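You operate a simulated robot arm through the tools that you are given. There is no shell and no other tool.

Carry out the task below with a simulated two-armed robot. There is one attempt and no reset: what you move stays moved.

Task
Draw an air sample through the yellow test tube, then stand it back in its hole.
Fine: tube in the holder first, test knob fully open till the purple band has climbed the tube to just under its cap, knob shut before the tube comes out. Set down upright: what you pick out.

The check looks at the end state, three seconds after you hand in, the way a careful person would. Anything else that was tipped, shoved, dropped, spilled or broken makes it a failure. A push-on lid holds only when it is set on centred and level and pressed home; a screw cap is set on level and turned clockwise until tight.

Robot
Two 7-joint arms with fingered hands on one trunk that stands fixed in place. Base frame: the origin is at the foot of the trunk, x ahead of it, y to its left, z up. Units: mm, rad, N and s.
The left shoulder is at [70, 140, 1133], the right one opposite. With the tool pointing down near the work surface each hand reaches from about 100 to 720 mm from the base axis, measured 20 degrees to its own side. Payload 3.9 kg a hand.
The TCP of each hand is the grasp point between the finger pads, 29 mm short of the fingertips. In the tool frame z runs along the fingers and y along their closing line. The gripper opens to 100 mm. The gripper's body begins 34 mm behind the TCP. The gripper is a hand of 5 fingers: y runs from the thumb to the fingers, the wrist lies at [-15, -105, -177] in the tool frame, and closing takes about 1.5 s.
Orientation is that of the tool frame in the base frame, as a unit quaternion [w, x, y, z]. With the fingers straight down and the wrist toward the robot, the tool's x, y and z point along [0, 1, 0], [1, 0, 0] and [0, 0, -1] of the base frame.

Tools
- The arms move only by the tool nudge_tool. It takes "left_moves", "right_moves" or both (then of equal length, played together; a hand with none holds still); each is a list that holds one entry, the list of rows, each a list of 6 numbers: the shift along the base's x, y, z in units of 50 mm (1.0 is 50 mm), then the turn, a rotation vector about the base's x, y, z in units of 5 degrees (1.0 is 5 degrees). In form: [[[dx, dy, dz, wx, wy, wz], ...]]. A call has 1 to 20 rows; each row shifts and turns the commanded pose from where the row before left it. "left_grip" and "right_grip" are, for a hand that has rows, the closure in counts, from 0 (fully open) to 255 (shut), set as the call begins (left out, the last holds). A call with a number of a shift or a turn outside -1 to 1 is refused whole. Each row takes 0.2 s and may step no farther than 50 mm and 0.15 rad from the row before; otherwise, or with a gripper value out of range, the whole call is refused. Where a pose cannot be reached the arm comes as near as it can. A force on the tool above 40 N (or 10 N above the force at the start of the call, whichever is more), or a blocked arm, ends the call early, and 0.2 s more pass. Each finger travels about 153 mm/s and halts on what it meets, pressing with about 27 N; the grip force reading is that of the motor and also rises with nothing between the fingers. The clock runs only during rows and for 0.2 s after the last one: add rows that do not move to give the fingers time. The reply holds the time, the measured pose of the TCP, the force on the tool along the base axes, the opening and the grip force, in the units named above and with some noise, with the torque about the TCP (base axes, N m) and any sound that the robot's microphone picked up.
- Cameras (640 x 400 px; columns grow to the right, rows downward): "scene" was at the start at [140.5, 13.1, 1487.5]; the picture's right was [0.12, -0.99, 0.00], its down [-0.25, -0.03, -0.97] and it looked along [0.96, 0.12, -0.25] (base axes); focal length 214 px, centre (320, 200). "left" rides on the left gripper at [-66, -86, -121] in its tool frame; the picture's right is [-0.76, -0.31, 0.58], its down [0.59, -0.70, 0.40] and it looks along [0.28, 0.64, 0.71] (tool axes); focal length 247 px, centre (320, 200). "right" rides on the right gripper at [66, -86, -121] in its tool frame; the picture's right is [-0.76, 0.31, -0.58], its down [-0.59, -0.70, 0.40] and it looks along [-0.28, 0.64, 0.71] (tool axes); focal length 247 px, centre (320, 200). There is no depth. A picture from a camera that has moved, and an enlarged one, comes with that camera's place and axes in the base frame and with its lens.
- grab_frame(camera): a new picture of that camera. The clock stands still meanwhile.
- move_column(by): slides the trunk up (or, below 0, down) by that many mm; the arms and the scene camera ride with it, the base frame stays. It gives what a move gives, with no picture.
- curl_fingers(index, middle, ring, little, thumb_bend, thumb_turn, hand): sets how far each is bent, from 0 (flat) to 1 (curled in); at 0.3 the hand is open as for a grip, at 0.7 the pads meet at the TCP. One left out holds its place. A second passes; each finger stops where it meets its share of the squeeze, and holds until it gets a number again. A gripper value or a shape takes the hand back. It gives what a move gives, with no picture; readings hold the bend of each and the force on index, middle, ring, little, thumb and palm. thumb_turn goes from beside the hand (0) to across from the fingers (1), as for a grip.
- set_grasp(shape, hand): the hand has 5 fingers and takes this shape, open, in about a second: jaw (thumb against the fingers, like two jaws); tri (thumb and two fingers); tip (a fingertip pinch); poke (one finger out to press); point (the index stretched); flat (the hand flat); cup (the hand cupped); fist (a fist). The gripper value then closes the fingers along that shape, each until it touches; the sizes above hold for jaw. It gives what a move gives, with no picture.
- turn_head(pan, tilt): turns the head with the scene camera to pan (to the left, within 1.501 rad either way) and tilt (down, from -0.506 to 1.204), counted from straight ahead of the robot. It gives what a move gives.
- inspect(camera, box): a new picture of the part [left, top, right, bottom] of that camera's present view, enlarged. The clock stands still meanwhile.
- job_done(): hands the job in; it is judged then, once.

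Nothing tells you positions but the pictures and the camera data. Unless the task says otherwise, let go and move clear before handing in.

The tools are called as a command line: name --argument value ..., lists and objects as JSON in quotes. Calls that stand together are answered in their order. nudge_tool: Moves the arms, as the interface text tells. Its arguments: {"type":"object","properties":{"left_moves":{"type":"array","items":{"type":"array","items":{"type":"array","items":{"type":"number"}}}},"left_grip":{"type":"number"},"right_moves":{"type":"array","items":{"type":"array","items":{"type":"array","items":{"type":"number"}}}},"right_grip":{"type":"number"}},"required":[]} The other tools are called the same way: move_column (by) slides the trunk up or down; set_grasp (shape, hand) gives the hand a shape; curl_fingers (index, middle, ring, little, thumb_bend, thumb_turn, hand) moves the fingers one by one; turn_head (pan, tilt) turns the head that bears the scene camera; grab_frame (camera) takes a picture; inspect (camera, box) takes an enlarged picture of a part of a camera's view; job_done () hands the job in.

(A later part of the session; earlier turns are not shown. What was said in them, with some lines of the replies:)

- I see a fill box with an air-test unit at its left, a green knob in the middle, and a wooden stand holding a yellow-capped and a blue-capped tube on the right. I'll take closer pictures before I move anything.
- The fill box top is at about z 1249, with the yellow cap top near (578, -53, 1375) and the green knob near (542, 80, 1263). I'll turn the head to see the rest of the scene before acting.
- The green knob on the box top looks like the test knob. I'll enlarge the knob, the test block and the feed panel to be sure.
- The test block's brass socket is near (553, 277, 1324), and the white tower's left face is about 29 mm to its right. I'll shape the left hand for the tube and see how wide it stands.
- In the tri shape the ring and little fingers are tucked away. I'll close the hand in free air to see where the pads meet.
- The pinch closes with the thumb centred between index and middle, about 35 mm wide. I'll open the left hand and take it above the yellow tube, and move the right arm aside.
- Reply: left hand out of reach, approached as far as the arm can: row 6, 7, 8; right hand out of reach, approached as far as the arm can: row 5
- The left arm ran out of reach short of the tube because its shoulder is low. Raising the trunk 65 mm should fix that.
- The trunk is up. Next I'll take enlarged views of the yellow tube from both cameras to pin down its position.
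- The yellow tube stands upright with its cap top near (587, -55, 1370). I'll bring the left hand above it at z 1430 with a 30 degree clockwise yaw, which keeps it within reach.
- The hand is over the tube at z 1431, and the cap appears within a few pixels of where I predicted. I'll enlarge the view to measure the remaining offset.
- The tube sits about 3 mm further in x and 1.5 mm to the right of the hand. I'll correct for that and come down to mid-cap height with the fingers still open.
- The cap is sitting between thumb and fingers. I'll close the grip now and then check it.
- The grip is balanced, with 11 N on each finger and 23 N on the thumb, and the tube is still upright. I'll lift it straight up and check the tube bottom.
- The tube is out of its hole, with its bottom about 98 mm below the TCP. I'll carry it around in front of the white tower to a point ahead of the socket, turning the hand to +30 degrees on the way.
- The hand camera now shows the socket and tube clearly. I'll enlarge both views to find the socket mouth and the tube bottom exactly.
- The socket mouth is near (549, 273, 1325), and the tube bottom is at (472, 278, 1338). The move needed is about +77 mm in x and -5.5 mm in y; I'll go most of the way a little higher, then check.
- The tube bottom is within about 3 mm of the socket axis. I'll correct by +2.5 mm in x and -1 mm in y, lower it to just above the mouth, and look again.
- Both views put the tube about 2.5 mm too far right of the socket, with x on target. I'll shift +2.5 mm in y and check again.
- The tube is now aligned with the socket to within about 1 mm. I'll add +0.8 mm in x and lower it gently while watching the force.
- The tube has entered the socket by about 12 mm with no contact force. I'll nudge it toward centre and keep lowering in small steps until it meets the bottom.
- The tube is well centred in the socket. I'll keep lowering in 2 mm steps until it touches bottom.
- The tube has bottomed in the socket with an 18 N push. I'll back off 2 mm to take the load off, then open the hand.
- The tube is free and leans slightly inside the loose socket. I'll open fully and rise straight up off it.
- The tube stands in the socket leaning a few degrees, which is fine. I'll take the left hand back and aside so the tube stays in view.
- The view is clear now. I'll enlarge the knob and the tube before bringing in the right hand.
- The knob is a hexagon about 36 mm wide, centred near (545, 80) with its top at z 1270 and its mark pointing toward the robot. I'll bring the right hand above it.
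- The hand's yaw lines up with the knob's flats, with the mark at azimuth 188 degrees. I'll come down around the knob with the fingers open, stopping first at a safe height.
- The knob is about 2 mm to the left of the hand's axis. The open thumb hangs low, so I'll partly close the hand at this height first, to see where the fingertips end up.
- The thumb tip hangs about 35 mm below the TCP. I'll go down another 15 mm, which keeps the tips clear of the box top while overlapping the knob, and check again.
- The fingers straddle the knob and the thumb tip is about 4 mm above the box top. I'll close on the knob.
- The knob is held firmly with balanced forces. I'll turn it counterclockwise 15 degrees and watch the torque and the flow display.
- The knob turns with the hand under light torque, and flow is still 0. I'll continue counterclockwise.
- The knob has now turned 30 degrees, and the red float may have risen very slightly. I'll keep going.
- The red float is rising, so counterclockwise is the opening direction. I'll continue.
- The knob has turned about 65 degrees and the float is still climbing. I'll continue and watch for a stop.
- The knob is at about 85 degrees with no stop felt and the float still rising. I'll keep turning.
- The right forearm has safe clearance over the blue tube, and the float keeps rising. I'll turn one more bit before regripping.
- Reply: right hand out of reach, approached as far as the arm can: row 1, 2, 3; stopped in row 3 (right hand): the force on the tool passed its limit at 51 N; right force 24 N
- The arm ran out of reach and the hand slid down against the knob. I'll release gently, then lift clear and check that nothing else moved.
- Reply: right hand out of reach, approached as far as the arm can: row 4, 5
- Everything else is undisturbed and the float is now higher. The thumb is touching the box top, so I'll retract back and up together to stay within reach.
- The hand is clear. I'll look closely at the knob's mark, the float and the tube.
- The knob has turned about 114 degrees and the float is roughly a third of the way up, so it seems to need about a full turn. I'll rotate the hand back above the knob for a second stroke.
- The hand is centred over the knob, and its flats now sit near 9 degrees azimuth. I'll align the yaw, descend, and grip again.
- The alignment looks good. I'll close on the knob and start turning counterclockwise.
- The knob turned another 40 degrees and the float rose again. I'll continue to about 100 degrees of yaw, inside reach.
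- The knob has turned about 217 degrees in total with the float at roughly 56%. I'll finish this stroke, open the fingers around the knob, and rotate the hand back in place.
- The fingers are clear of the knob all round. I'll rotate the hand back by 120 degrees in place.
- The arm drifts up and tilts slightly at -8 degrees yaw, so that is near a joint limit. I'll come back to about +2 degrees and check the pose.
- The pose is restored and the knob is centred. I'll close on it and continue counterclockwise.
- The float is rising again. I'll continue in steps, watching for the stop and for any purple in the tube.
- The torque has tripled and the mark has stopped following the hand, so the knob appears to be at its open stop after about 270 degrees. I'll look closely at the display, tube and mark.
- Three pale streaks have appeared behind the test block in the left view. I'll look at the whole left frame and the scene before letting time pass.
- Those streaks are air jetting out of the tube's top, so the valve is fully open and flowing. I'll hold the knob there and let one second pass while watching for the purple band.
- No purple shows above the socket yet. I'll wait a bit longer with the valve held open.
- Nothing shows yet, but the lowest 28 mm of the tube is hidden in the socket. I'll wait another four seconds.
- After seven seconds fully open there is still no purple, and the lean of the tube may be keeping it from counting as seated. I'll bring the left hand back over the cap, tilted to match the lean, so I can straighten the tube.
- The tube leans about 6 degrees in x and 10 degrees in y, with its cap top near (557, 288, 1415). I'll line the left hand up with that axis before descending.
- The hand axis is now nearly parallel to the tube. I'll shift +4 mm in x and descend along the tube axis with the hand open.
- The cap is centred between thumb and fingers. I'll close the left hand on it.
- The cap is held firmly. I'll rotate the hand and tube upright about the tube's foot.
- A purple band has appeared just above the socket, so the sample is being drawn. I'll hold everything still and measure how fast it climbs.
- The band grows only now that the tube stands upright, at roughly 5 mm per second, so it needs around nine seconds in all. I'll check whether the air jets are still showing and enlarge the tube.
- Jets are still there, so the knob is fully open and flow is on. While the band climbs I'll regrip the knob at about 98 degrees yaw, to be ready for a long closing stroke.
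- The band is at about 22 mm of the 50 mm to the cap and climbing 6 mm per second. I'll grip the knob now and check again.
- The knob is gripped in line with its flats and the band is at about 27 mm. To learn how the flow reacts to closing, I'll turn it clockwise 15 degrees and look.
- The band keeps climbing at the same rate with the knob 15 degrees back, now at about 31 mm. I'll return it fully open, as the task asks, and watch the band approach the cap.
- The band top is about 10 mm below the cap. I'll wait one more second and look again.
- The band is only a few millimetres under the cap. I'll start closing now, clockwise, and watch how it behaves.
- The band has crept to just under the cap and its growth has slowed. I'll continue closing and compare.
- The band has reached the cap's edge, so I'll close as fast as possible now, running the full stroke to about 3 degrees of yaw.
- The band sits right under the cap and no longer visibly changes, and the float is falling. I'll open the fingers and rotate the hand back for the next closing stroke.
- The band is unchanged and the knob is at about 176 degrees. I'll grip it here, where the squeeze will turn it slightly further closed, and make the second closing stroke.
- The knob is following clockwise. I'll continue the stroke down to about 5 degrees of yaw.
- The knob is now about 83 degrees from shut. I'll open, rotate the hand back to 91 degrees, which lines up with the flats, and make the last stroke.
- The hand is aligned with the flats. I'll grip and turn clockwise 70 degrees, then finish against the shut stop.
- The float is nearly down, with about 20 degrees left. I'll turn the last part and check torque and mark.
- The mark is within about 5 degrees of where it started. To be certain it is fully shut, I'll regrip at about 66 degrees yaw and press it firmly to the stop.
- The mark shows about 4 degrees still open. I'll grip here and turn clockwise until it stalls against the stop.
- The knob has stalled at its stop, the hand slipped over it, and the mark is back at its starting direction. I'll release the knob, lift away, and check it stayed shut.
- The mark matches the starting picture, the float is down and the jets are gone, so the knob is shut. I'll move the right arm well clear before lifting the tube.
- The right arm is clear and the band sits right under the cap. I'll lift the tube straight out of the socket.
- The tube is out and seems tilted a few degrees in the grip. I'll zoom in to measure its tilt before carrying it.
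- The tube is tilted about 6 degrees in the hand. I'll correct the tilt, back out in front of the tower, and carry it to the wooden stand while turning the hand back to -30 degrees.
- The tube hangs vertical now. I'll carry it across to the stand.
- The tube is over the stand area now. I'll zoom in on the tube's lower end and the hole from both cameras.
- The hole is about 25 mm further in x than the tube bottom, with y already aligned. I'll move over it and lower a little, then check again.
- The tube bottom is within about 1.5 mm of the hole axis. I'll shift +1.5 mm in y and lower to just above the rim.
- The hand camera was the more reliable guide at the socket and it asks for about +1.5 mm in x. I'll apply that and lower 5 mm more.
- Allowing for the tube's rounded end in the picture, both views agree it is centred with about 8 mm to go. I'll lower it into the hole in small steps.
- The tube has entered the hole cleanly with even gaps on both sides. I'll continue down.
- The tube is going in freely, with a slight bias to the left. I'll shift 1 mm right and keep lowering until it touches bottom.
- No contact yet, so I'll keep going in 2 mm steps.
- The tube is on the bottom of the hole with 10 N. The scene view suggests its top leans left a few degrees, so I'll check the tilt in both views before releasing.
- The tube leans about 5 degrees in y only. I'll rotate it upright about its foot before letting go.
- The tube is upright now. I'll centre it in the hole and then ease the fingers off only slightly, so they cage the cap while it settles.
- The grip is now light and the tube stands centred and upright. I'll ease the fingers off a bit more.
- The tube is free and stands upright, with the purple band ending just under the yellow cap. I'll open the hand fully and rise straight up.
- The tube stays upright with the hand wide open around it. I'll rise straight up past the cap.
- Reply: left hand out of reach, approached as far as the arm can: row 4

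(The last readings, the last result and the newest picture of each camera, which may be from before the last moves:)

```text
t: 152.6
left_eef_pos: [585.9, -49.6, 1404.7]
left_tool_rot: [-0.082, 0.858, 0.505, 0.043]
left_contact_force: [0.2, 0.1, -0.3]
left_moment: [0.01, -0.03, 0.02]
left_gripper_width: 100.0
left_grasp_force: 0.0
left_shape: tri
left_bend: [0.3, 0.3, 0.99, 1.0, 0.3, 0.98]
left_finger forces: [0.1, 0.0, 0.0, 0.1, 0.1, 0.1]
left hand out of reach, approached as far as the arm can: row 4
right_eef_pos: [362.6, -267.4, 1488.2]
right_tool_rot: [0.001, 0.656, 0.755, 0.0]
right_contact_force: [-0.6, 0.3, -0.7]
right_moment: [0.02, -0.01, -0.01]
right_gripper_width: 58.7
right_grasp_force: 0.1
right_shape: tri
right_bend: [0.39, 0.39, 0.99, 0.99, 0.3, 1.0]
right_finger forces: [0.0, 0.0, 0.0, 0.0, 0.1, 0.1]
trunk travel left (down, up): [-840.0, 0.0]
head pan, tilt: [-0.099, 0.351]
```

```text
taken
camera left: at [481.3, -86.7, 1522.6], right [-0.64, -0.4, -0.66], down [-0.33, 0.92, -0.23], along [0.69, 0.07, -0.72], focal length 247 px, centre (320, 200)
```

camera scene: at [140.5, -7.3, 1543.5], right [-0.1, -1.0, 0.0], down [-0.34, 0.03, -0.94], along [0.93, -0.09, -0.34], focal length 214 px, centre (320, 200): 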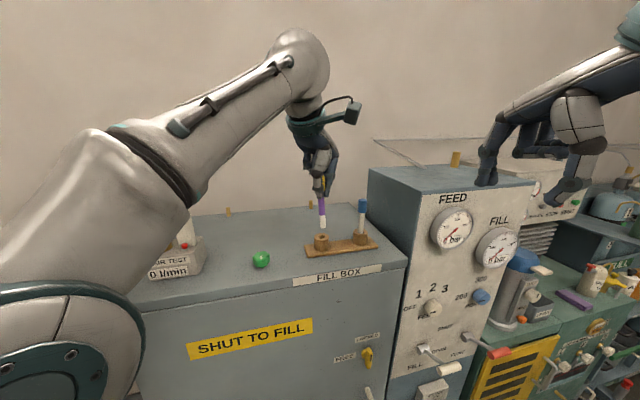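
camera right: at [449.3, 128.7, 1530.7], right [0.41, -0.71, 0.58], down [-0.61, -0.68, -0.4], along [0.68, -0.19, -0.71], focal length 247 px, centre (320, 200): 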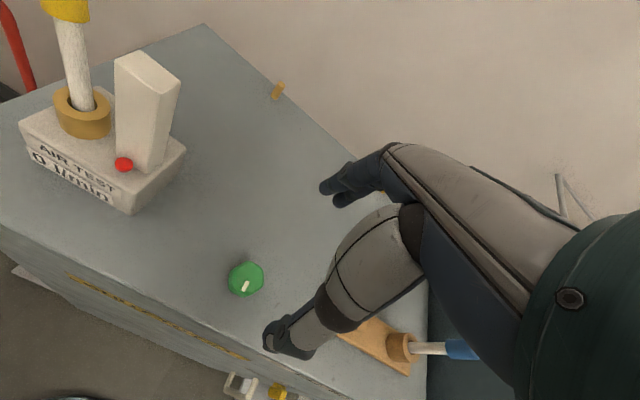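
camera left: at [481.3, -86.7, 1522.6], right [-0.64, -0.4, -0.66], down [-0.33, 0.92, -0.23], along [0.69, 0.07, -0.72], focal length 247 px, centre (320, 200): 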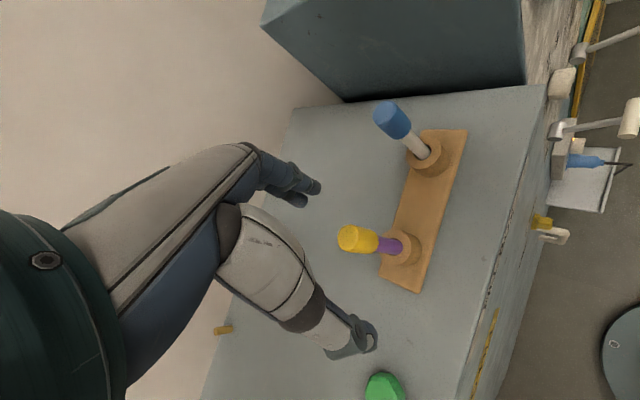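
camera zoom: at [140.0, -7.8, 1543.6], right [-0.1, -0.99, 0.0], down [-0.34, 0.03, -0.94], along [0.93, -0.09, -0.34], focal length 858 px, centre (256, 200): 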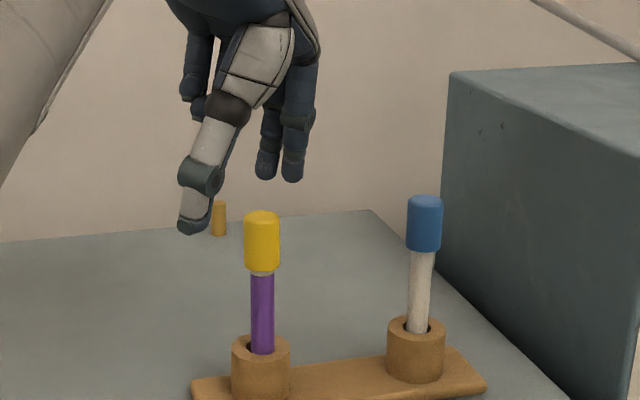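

The tube stands upright and the hand is just above cap level at its reach limit. I'll leave sideways to the left while rising, so no finger passes over the cap.

nudge_tool --left_moves '[[[0, 0.3, 0.05, 0, 0, 0], [0, 0.4, 0.1, 0, 0, 0], [0, 0.5, 0.15, 0, 0, 0], [-0.1, 0.6, 0.2, 0, 0, 0], [-0.3, 0.6, 0.2, 0, 0, 0], [-0.4, 0.6, 0.2, 0, 0, 0], [-0.5, 0.5, 0.2, 0, 0, 0], [-0.5, 0.5, 0.1, 0, 0, 0], [0, 0, 0, 0, 0, 0]]]'

grab_frame --camera "scene"

inspect --camera "scene" --box '[296, 170, 392, 270]'

grab_frame --camera "left"

```text
t: 154.6
left_eef_pos: [497.4, 143.7, 1464.3]
left_tool_rot: [-0.086, 0.86, 0.5, 0.046]
left_contact_force: [0.1, -1.2, -0.4]
left_moment: [0.01, 0.03, -0.01]
left_gripper_width: 100.3
left_grasp_force: 0.2
left_shape: tri
left_bend: [0.3, 0.3, 0.99, 0.99, 0.3, 0.98]
left_finger forces: [0.1, 0.0, 0.0, 0.1, 0.1, 0.0]
right_eef_pos: [364.3, -266.1, 1488.6]
right_tool_rot: [0.0, 0.655, 0.755, -0.001]
right_contact_force: [0.4, -0.1, 0.1]
right_moment: [0.02, 0.04, -0.01]
right_gripper_width: 58.6
right_grasp_force: 0.0
right_shape: tri
right_bend: [0.39, 0.39, 0.99, 0.99, 0.3, 1.0]
right_finger forces: [0.0, 0.0, 0.0, 0.1, 0.0, 0.0]
trunk travel left (down, up): [-840.0, 0.0]
head pan, tilt: [-0.099, 0.351]
```

```text
taken
camera scene: at [141.6, -8.3, 1543.4], right [-0.1, -1.0, 0.0], down [-0.34, 0.03, -0.94], along [0.93, -0.09, -0.34], focal length 214 px, centre (320, 200)
```

scene: 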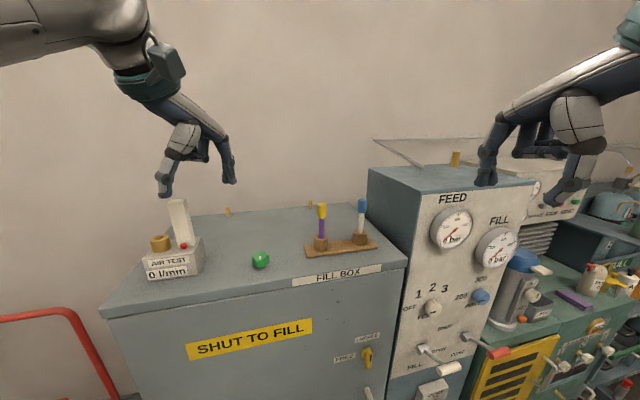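

```text
4.00 times, centred on (344, 220) of scene
camera zoom: at [141.6, -8.3, 1543.4], right [-0.1, -1.0, 0.0], down [-0.34, 0.03, -0.94], along [0.93, -0.09, -0.34], focal length 858 px, centre (224, 120)
```

zoom: 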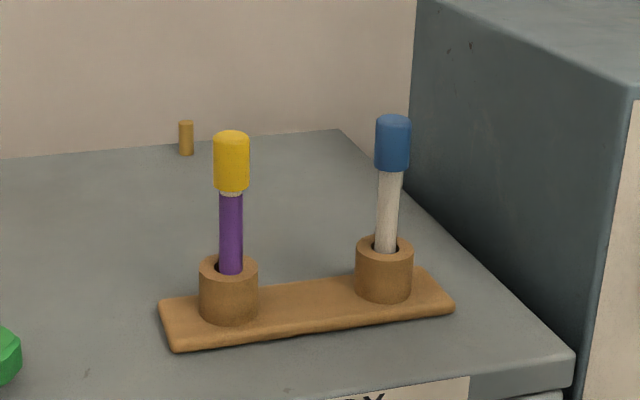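

```text
taken
camera left: at [391.8, 106.1, 1581.2], right [-0.64, -0.39, -0.66], down [-0.32, 0.92, -0.22], along [0.69, 0.07, -0.72], focal length 247 px, centre (320, 200)
```

left: 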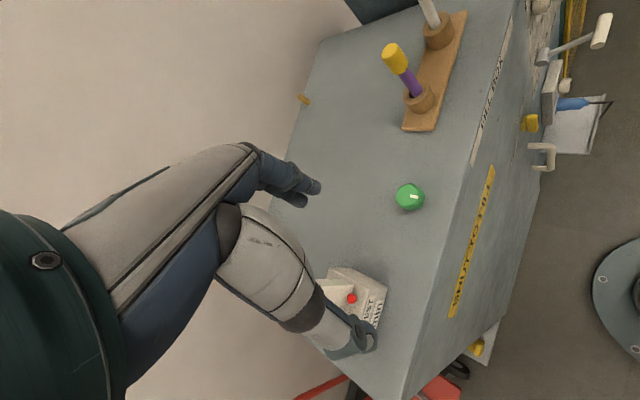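

The yellow tube stands upright with its band just under the cap. I'll move the left hand further back and do a last check of the knob, float and stand.

nudge_tool --left_moves '[[[-0.5, 0.1, 0.2, -0.5, 0, 0.5], [-0.5, 0.1, 0.2, -0.5, 0, 0.5], [-0.5, 0.1, 0.1, -0.5, 0, 0.5], [-0.4, 0.1, 0, -0.5, 0, 0.5], [0, 0, 0, 0, 0, 0]]]'

turn_head --pan 0.3 --tilt 0.4

inspect --camera "scene" --box '[328, 225, 376, 255]'

inspect --camera "scene" --box '[240, 150, 380, 260]'

inspect --camera "scene" --box '[380, 180, 500, 270]'

grab_frame --camera "scene"

```text
t: 155.8
left_eef_pos: [400.6, 162.3, 1486.6]
left_tool_rot: [-0.013, 0.817, 0.577, -0.004]
left_contact_force: [0.0, 0.1, -0.3]
left_moment: [0.03, -0.04, 0.04]
left_gripper_width: 99.9
left_grasp_force: 0.1
left_shape: tri
left_bend: [0.3, 0.3, 0.99, 0.99, 0.3, 0.98]
left_finger forces: [0.1, 0.0, 0.0, 0.1, 0.0, 0.0]
right_eef_pos: [364.4, -267.8, 1488.8]
right_tool_rot: [0.0, 0.655, 0.755, -0.001]
right_contact_force: [0.1, 0.0, -0.5]
right_moment: [0.04, -0.01, 0.01]
right_gripper_width: 58.1
right_grasp_force: 0.1
right_shape: tri
right_bend: [0.39, 0.39, 0.99, 0.99, 0.3, 1.0]
right_finger forces: [0.1, 0.1, 0.0, 0.0, 0.1, 0.0]
trunk travel left (down, up): [-840.0, 0.0]
head pan, tilt: [-0.099, 0.351]
```

```text
t: 156.6
left_eef_pos: [399.4, 163.4, 1487.2]
left_tool_rot: [-0.014, 0.817, 0.577, -0.005]
left_contact_force: [0.4, 0.7, -0.1]
left_moment: [-0.03, 0.02, 0.0]
left_gripper_width: 99.8
left_grasp_force: 0.0
left_shape: tri
left_bend: [0.3, 0.3, 0.99, 0.99, 0.3, 0.98]
left_finger forces: [0.0, 0.1, 0.0, 0.1, 0.1, 0.1]
right_eef_pos: [363.4, -267.5, 1487.8]
right_tool_rot: [0.0, 0.655, 0.756, -0.002]
right_contact_force: [-0.8, -0.1, -0.2]
right_moment: [-0.01, 0.02, 0.03]
right_gripper_width: 58.8
right_grasp_force: 0.1
right_shape: tri
right_bend: [0.39, 0.39, 0.99, 0.99, 0.3, 1.0]
right_finger forces: [0.0, 0.1, 0.0, 0.0, 0.0, 0.1]
trunk travel left (down, up): [-840.0, 0.0]
head pan, tilt: [0.3, 0.4]
```

```text
13.33 times, centred on (352, 240) of scene
camera zoom: at [136.2, 29.3, 1539.0], right [0.29, -0.96, 0.0], down [-0.37, -0.11, -0.92], along [0.88, 0.27, -0.39], focal length 2860 px, centre (-107, -333)
```

zoom: 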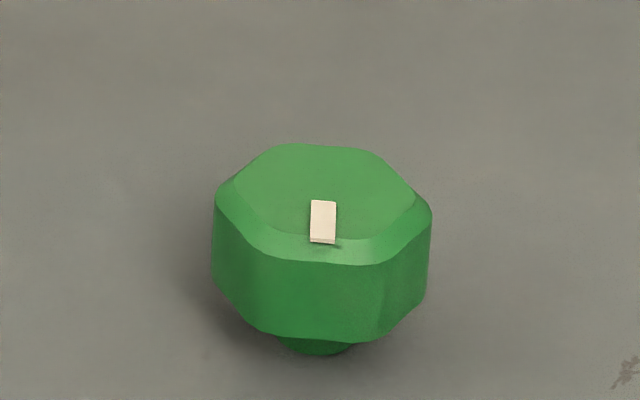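

```text
3.64 times, centred on (310, 205) of scene
camera zoom: at [136.2, 29.3, 1539.0], right [0.29, -0.96, 0.0], down [-0.37, -0.11, -0.92], along [0.88, 0.27, -0.39], focal length 780 px, centre (356, 182)
```

zoom: 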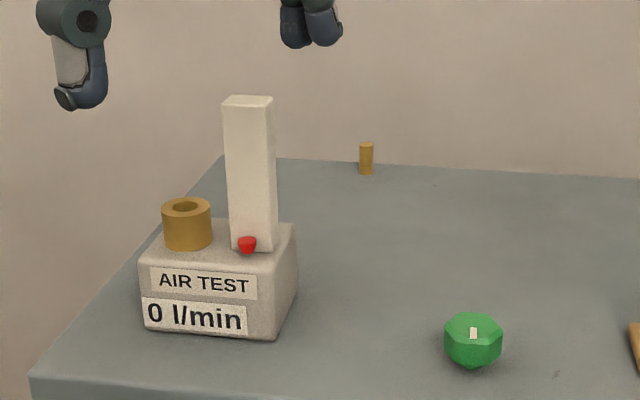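

```text
4.44 times, centred on (440, 225) of scene
camera zoom: at [136.2, 29.3, 1539.0], right [0.29, -0.96, 0.0], down [-0.37, -0.11, -0.92], along [0.88, 0.27, -0.39], focal length 953 px, centre (-213, 89)
```

zoom: 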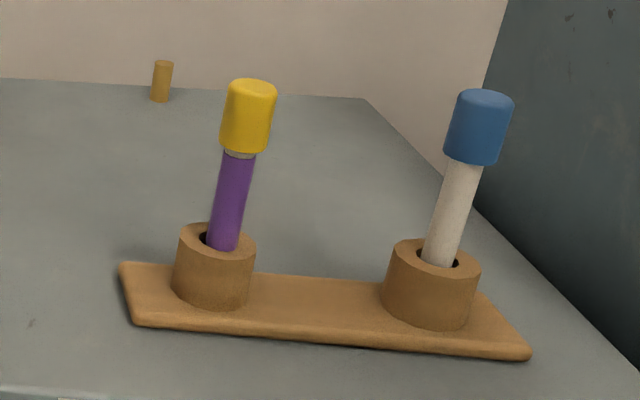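

```text
taken
camera scene: at [136.2, 29.3, 1539.0], right [0.29, -0.96, 0.0], down [-0.37, -0.11, -0.92], along [0.88, 0.27, -0.39], focal length 214 px, centre (320, 200)
```

scene: 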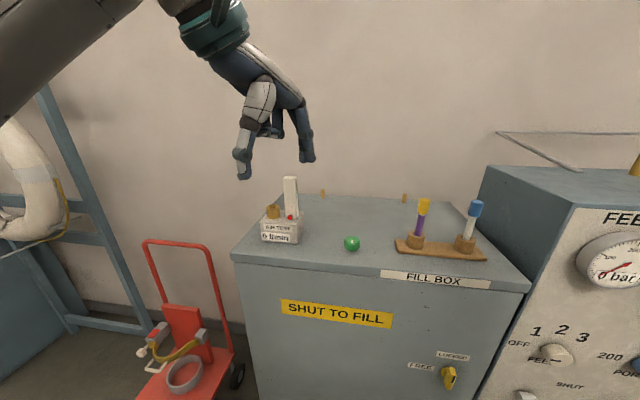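

The knob mark is back at shut, the float is down, and the yellow tube stands upright beside the blue one with its purple band just under the cap. Both hands are clear, so I'm handing in.

One point on the record: the tube leaned in the socket after I first let go. I held it upright with the knob already open, and the band only climbed after that.

job_done

```text
The job is handed in.
```

The job is handed in. The yellow tube is back in its hole, upright, with the purple band ending just under its cap. I don't have the check's verdict.

- **Order:** the tube went into the brass socket before I touched the knob. The knob went fully open to its stop, about 270 degrees counterclockwise. I turned it shut again before lifting the tube out.
- **Lean in the socket:** when I first let go, the tube leaned about 10 degrees in the loose socket. I opened the knob while it was leaning, and no band formed. The band only began to climb once I held the tube upright with the left hand, with the knob already open.
- **During sampling:** at one point I turned the knob back about 15 degrees for a second, then fully open again. I started closing it a few millimetres before the band reached the cap, and the band covered the rest as it closed.
- **Slip at the knob:** on the first stroke the right arm ran out of reach and the hand slid down the knob, with a force of 51 N. The thumb touched the box top. I saw nothing displaced.
- **End state:** the knob mark is back where it started, the red float is down and the air jets have stopped. The blue tube and stand look untouched, and both hands are clear.
- **Display:** it read "0 l/min" throughout, even with air flowing, so I went by the float and the jets.
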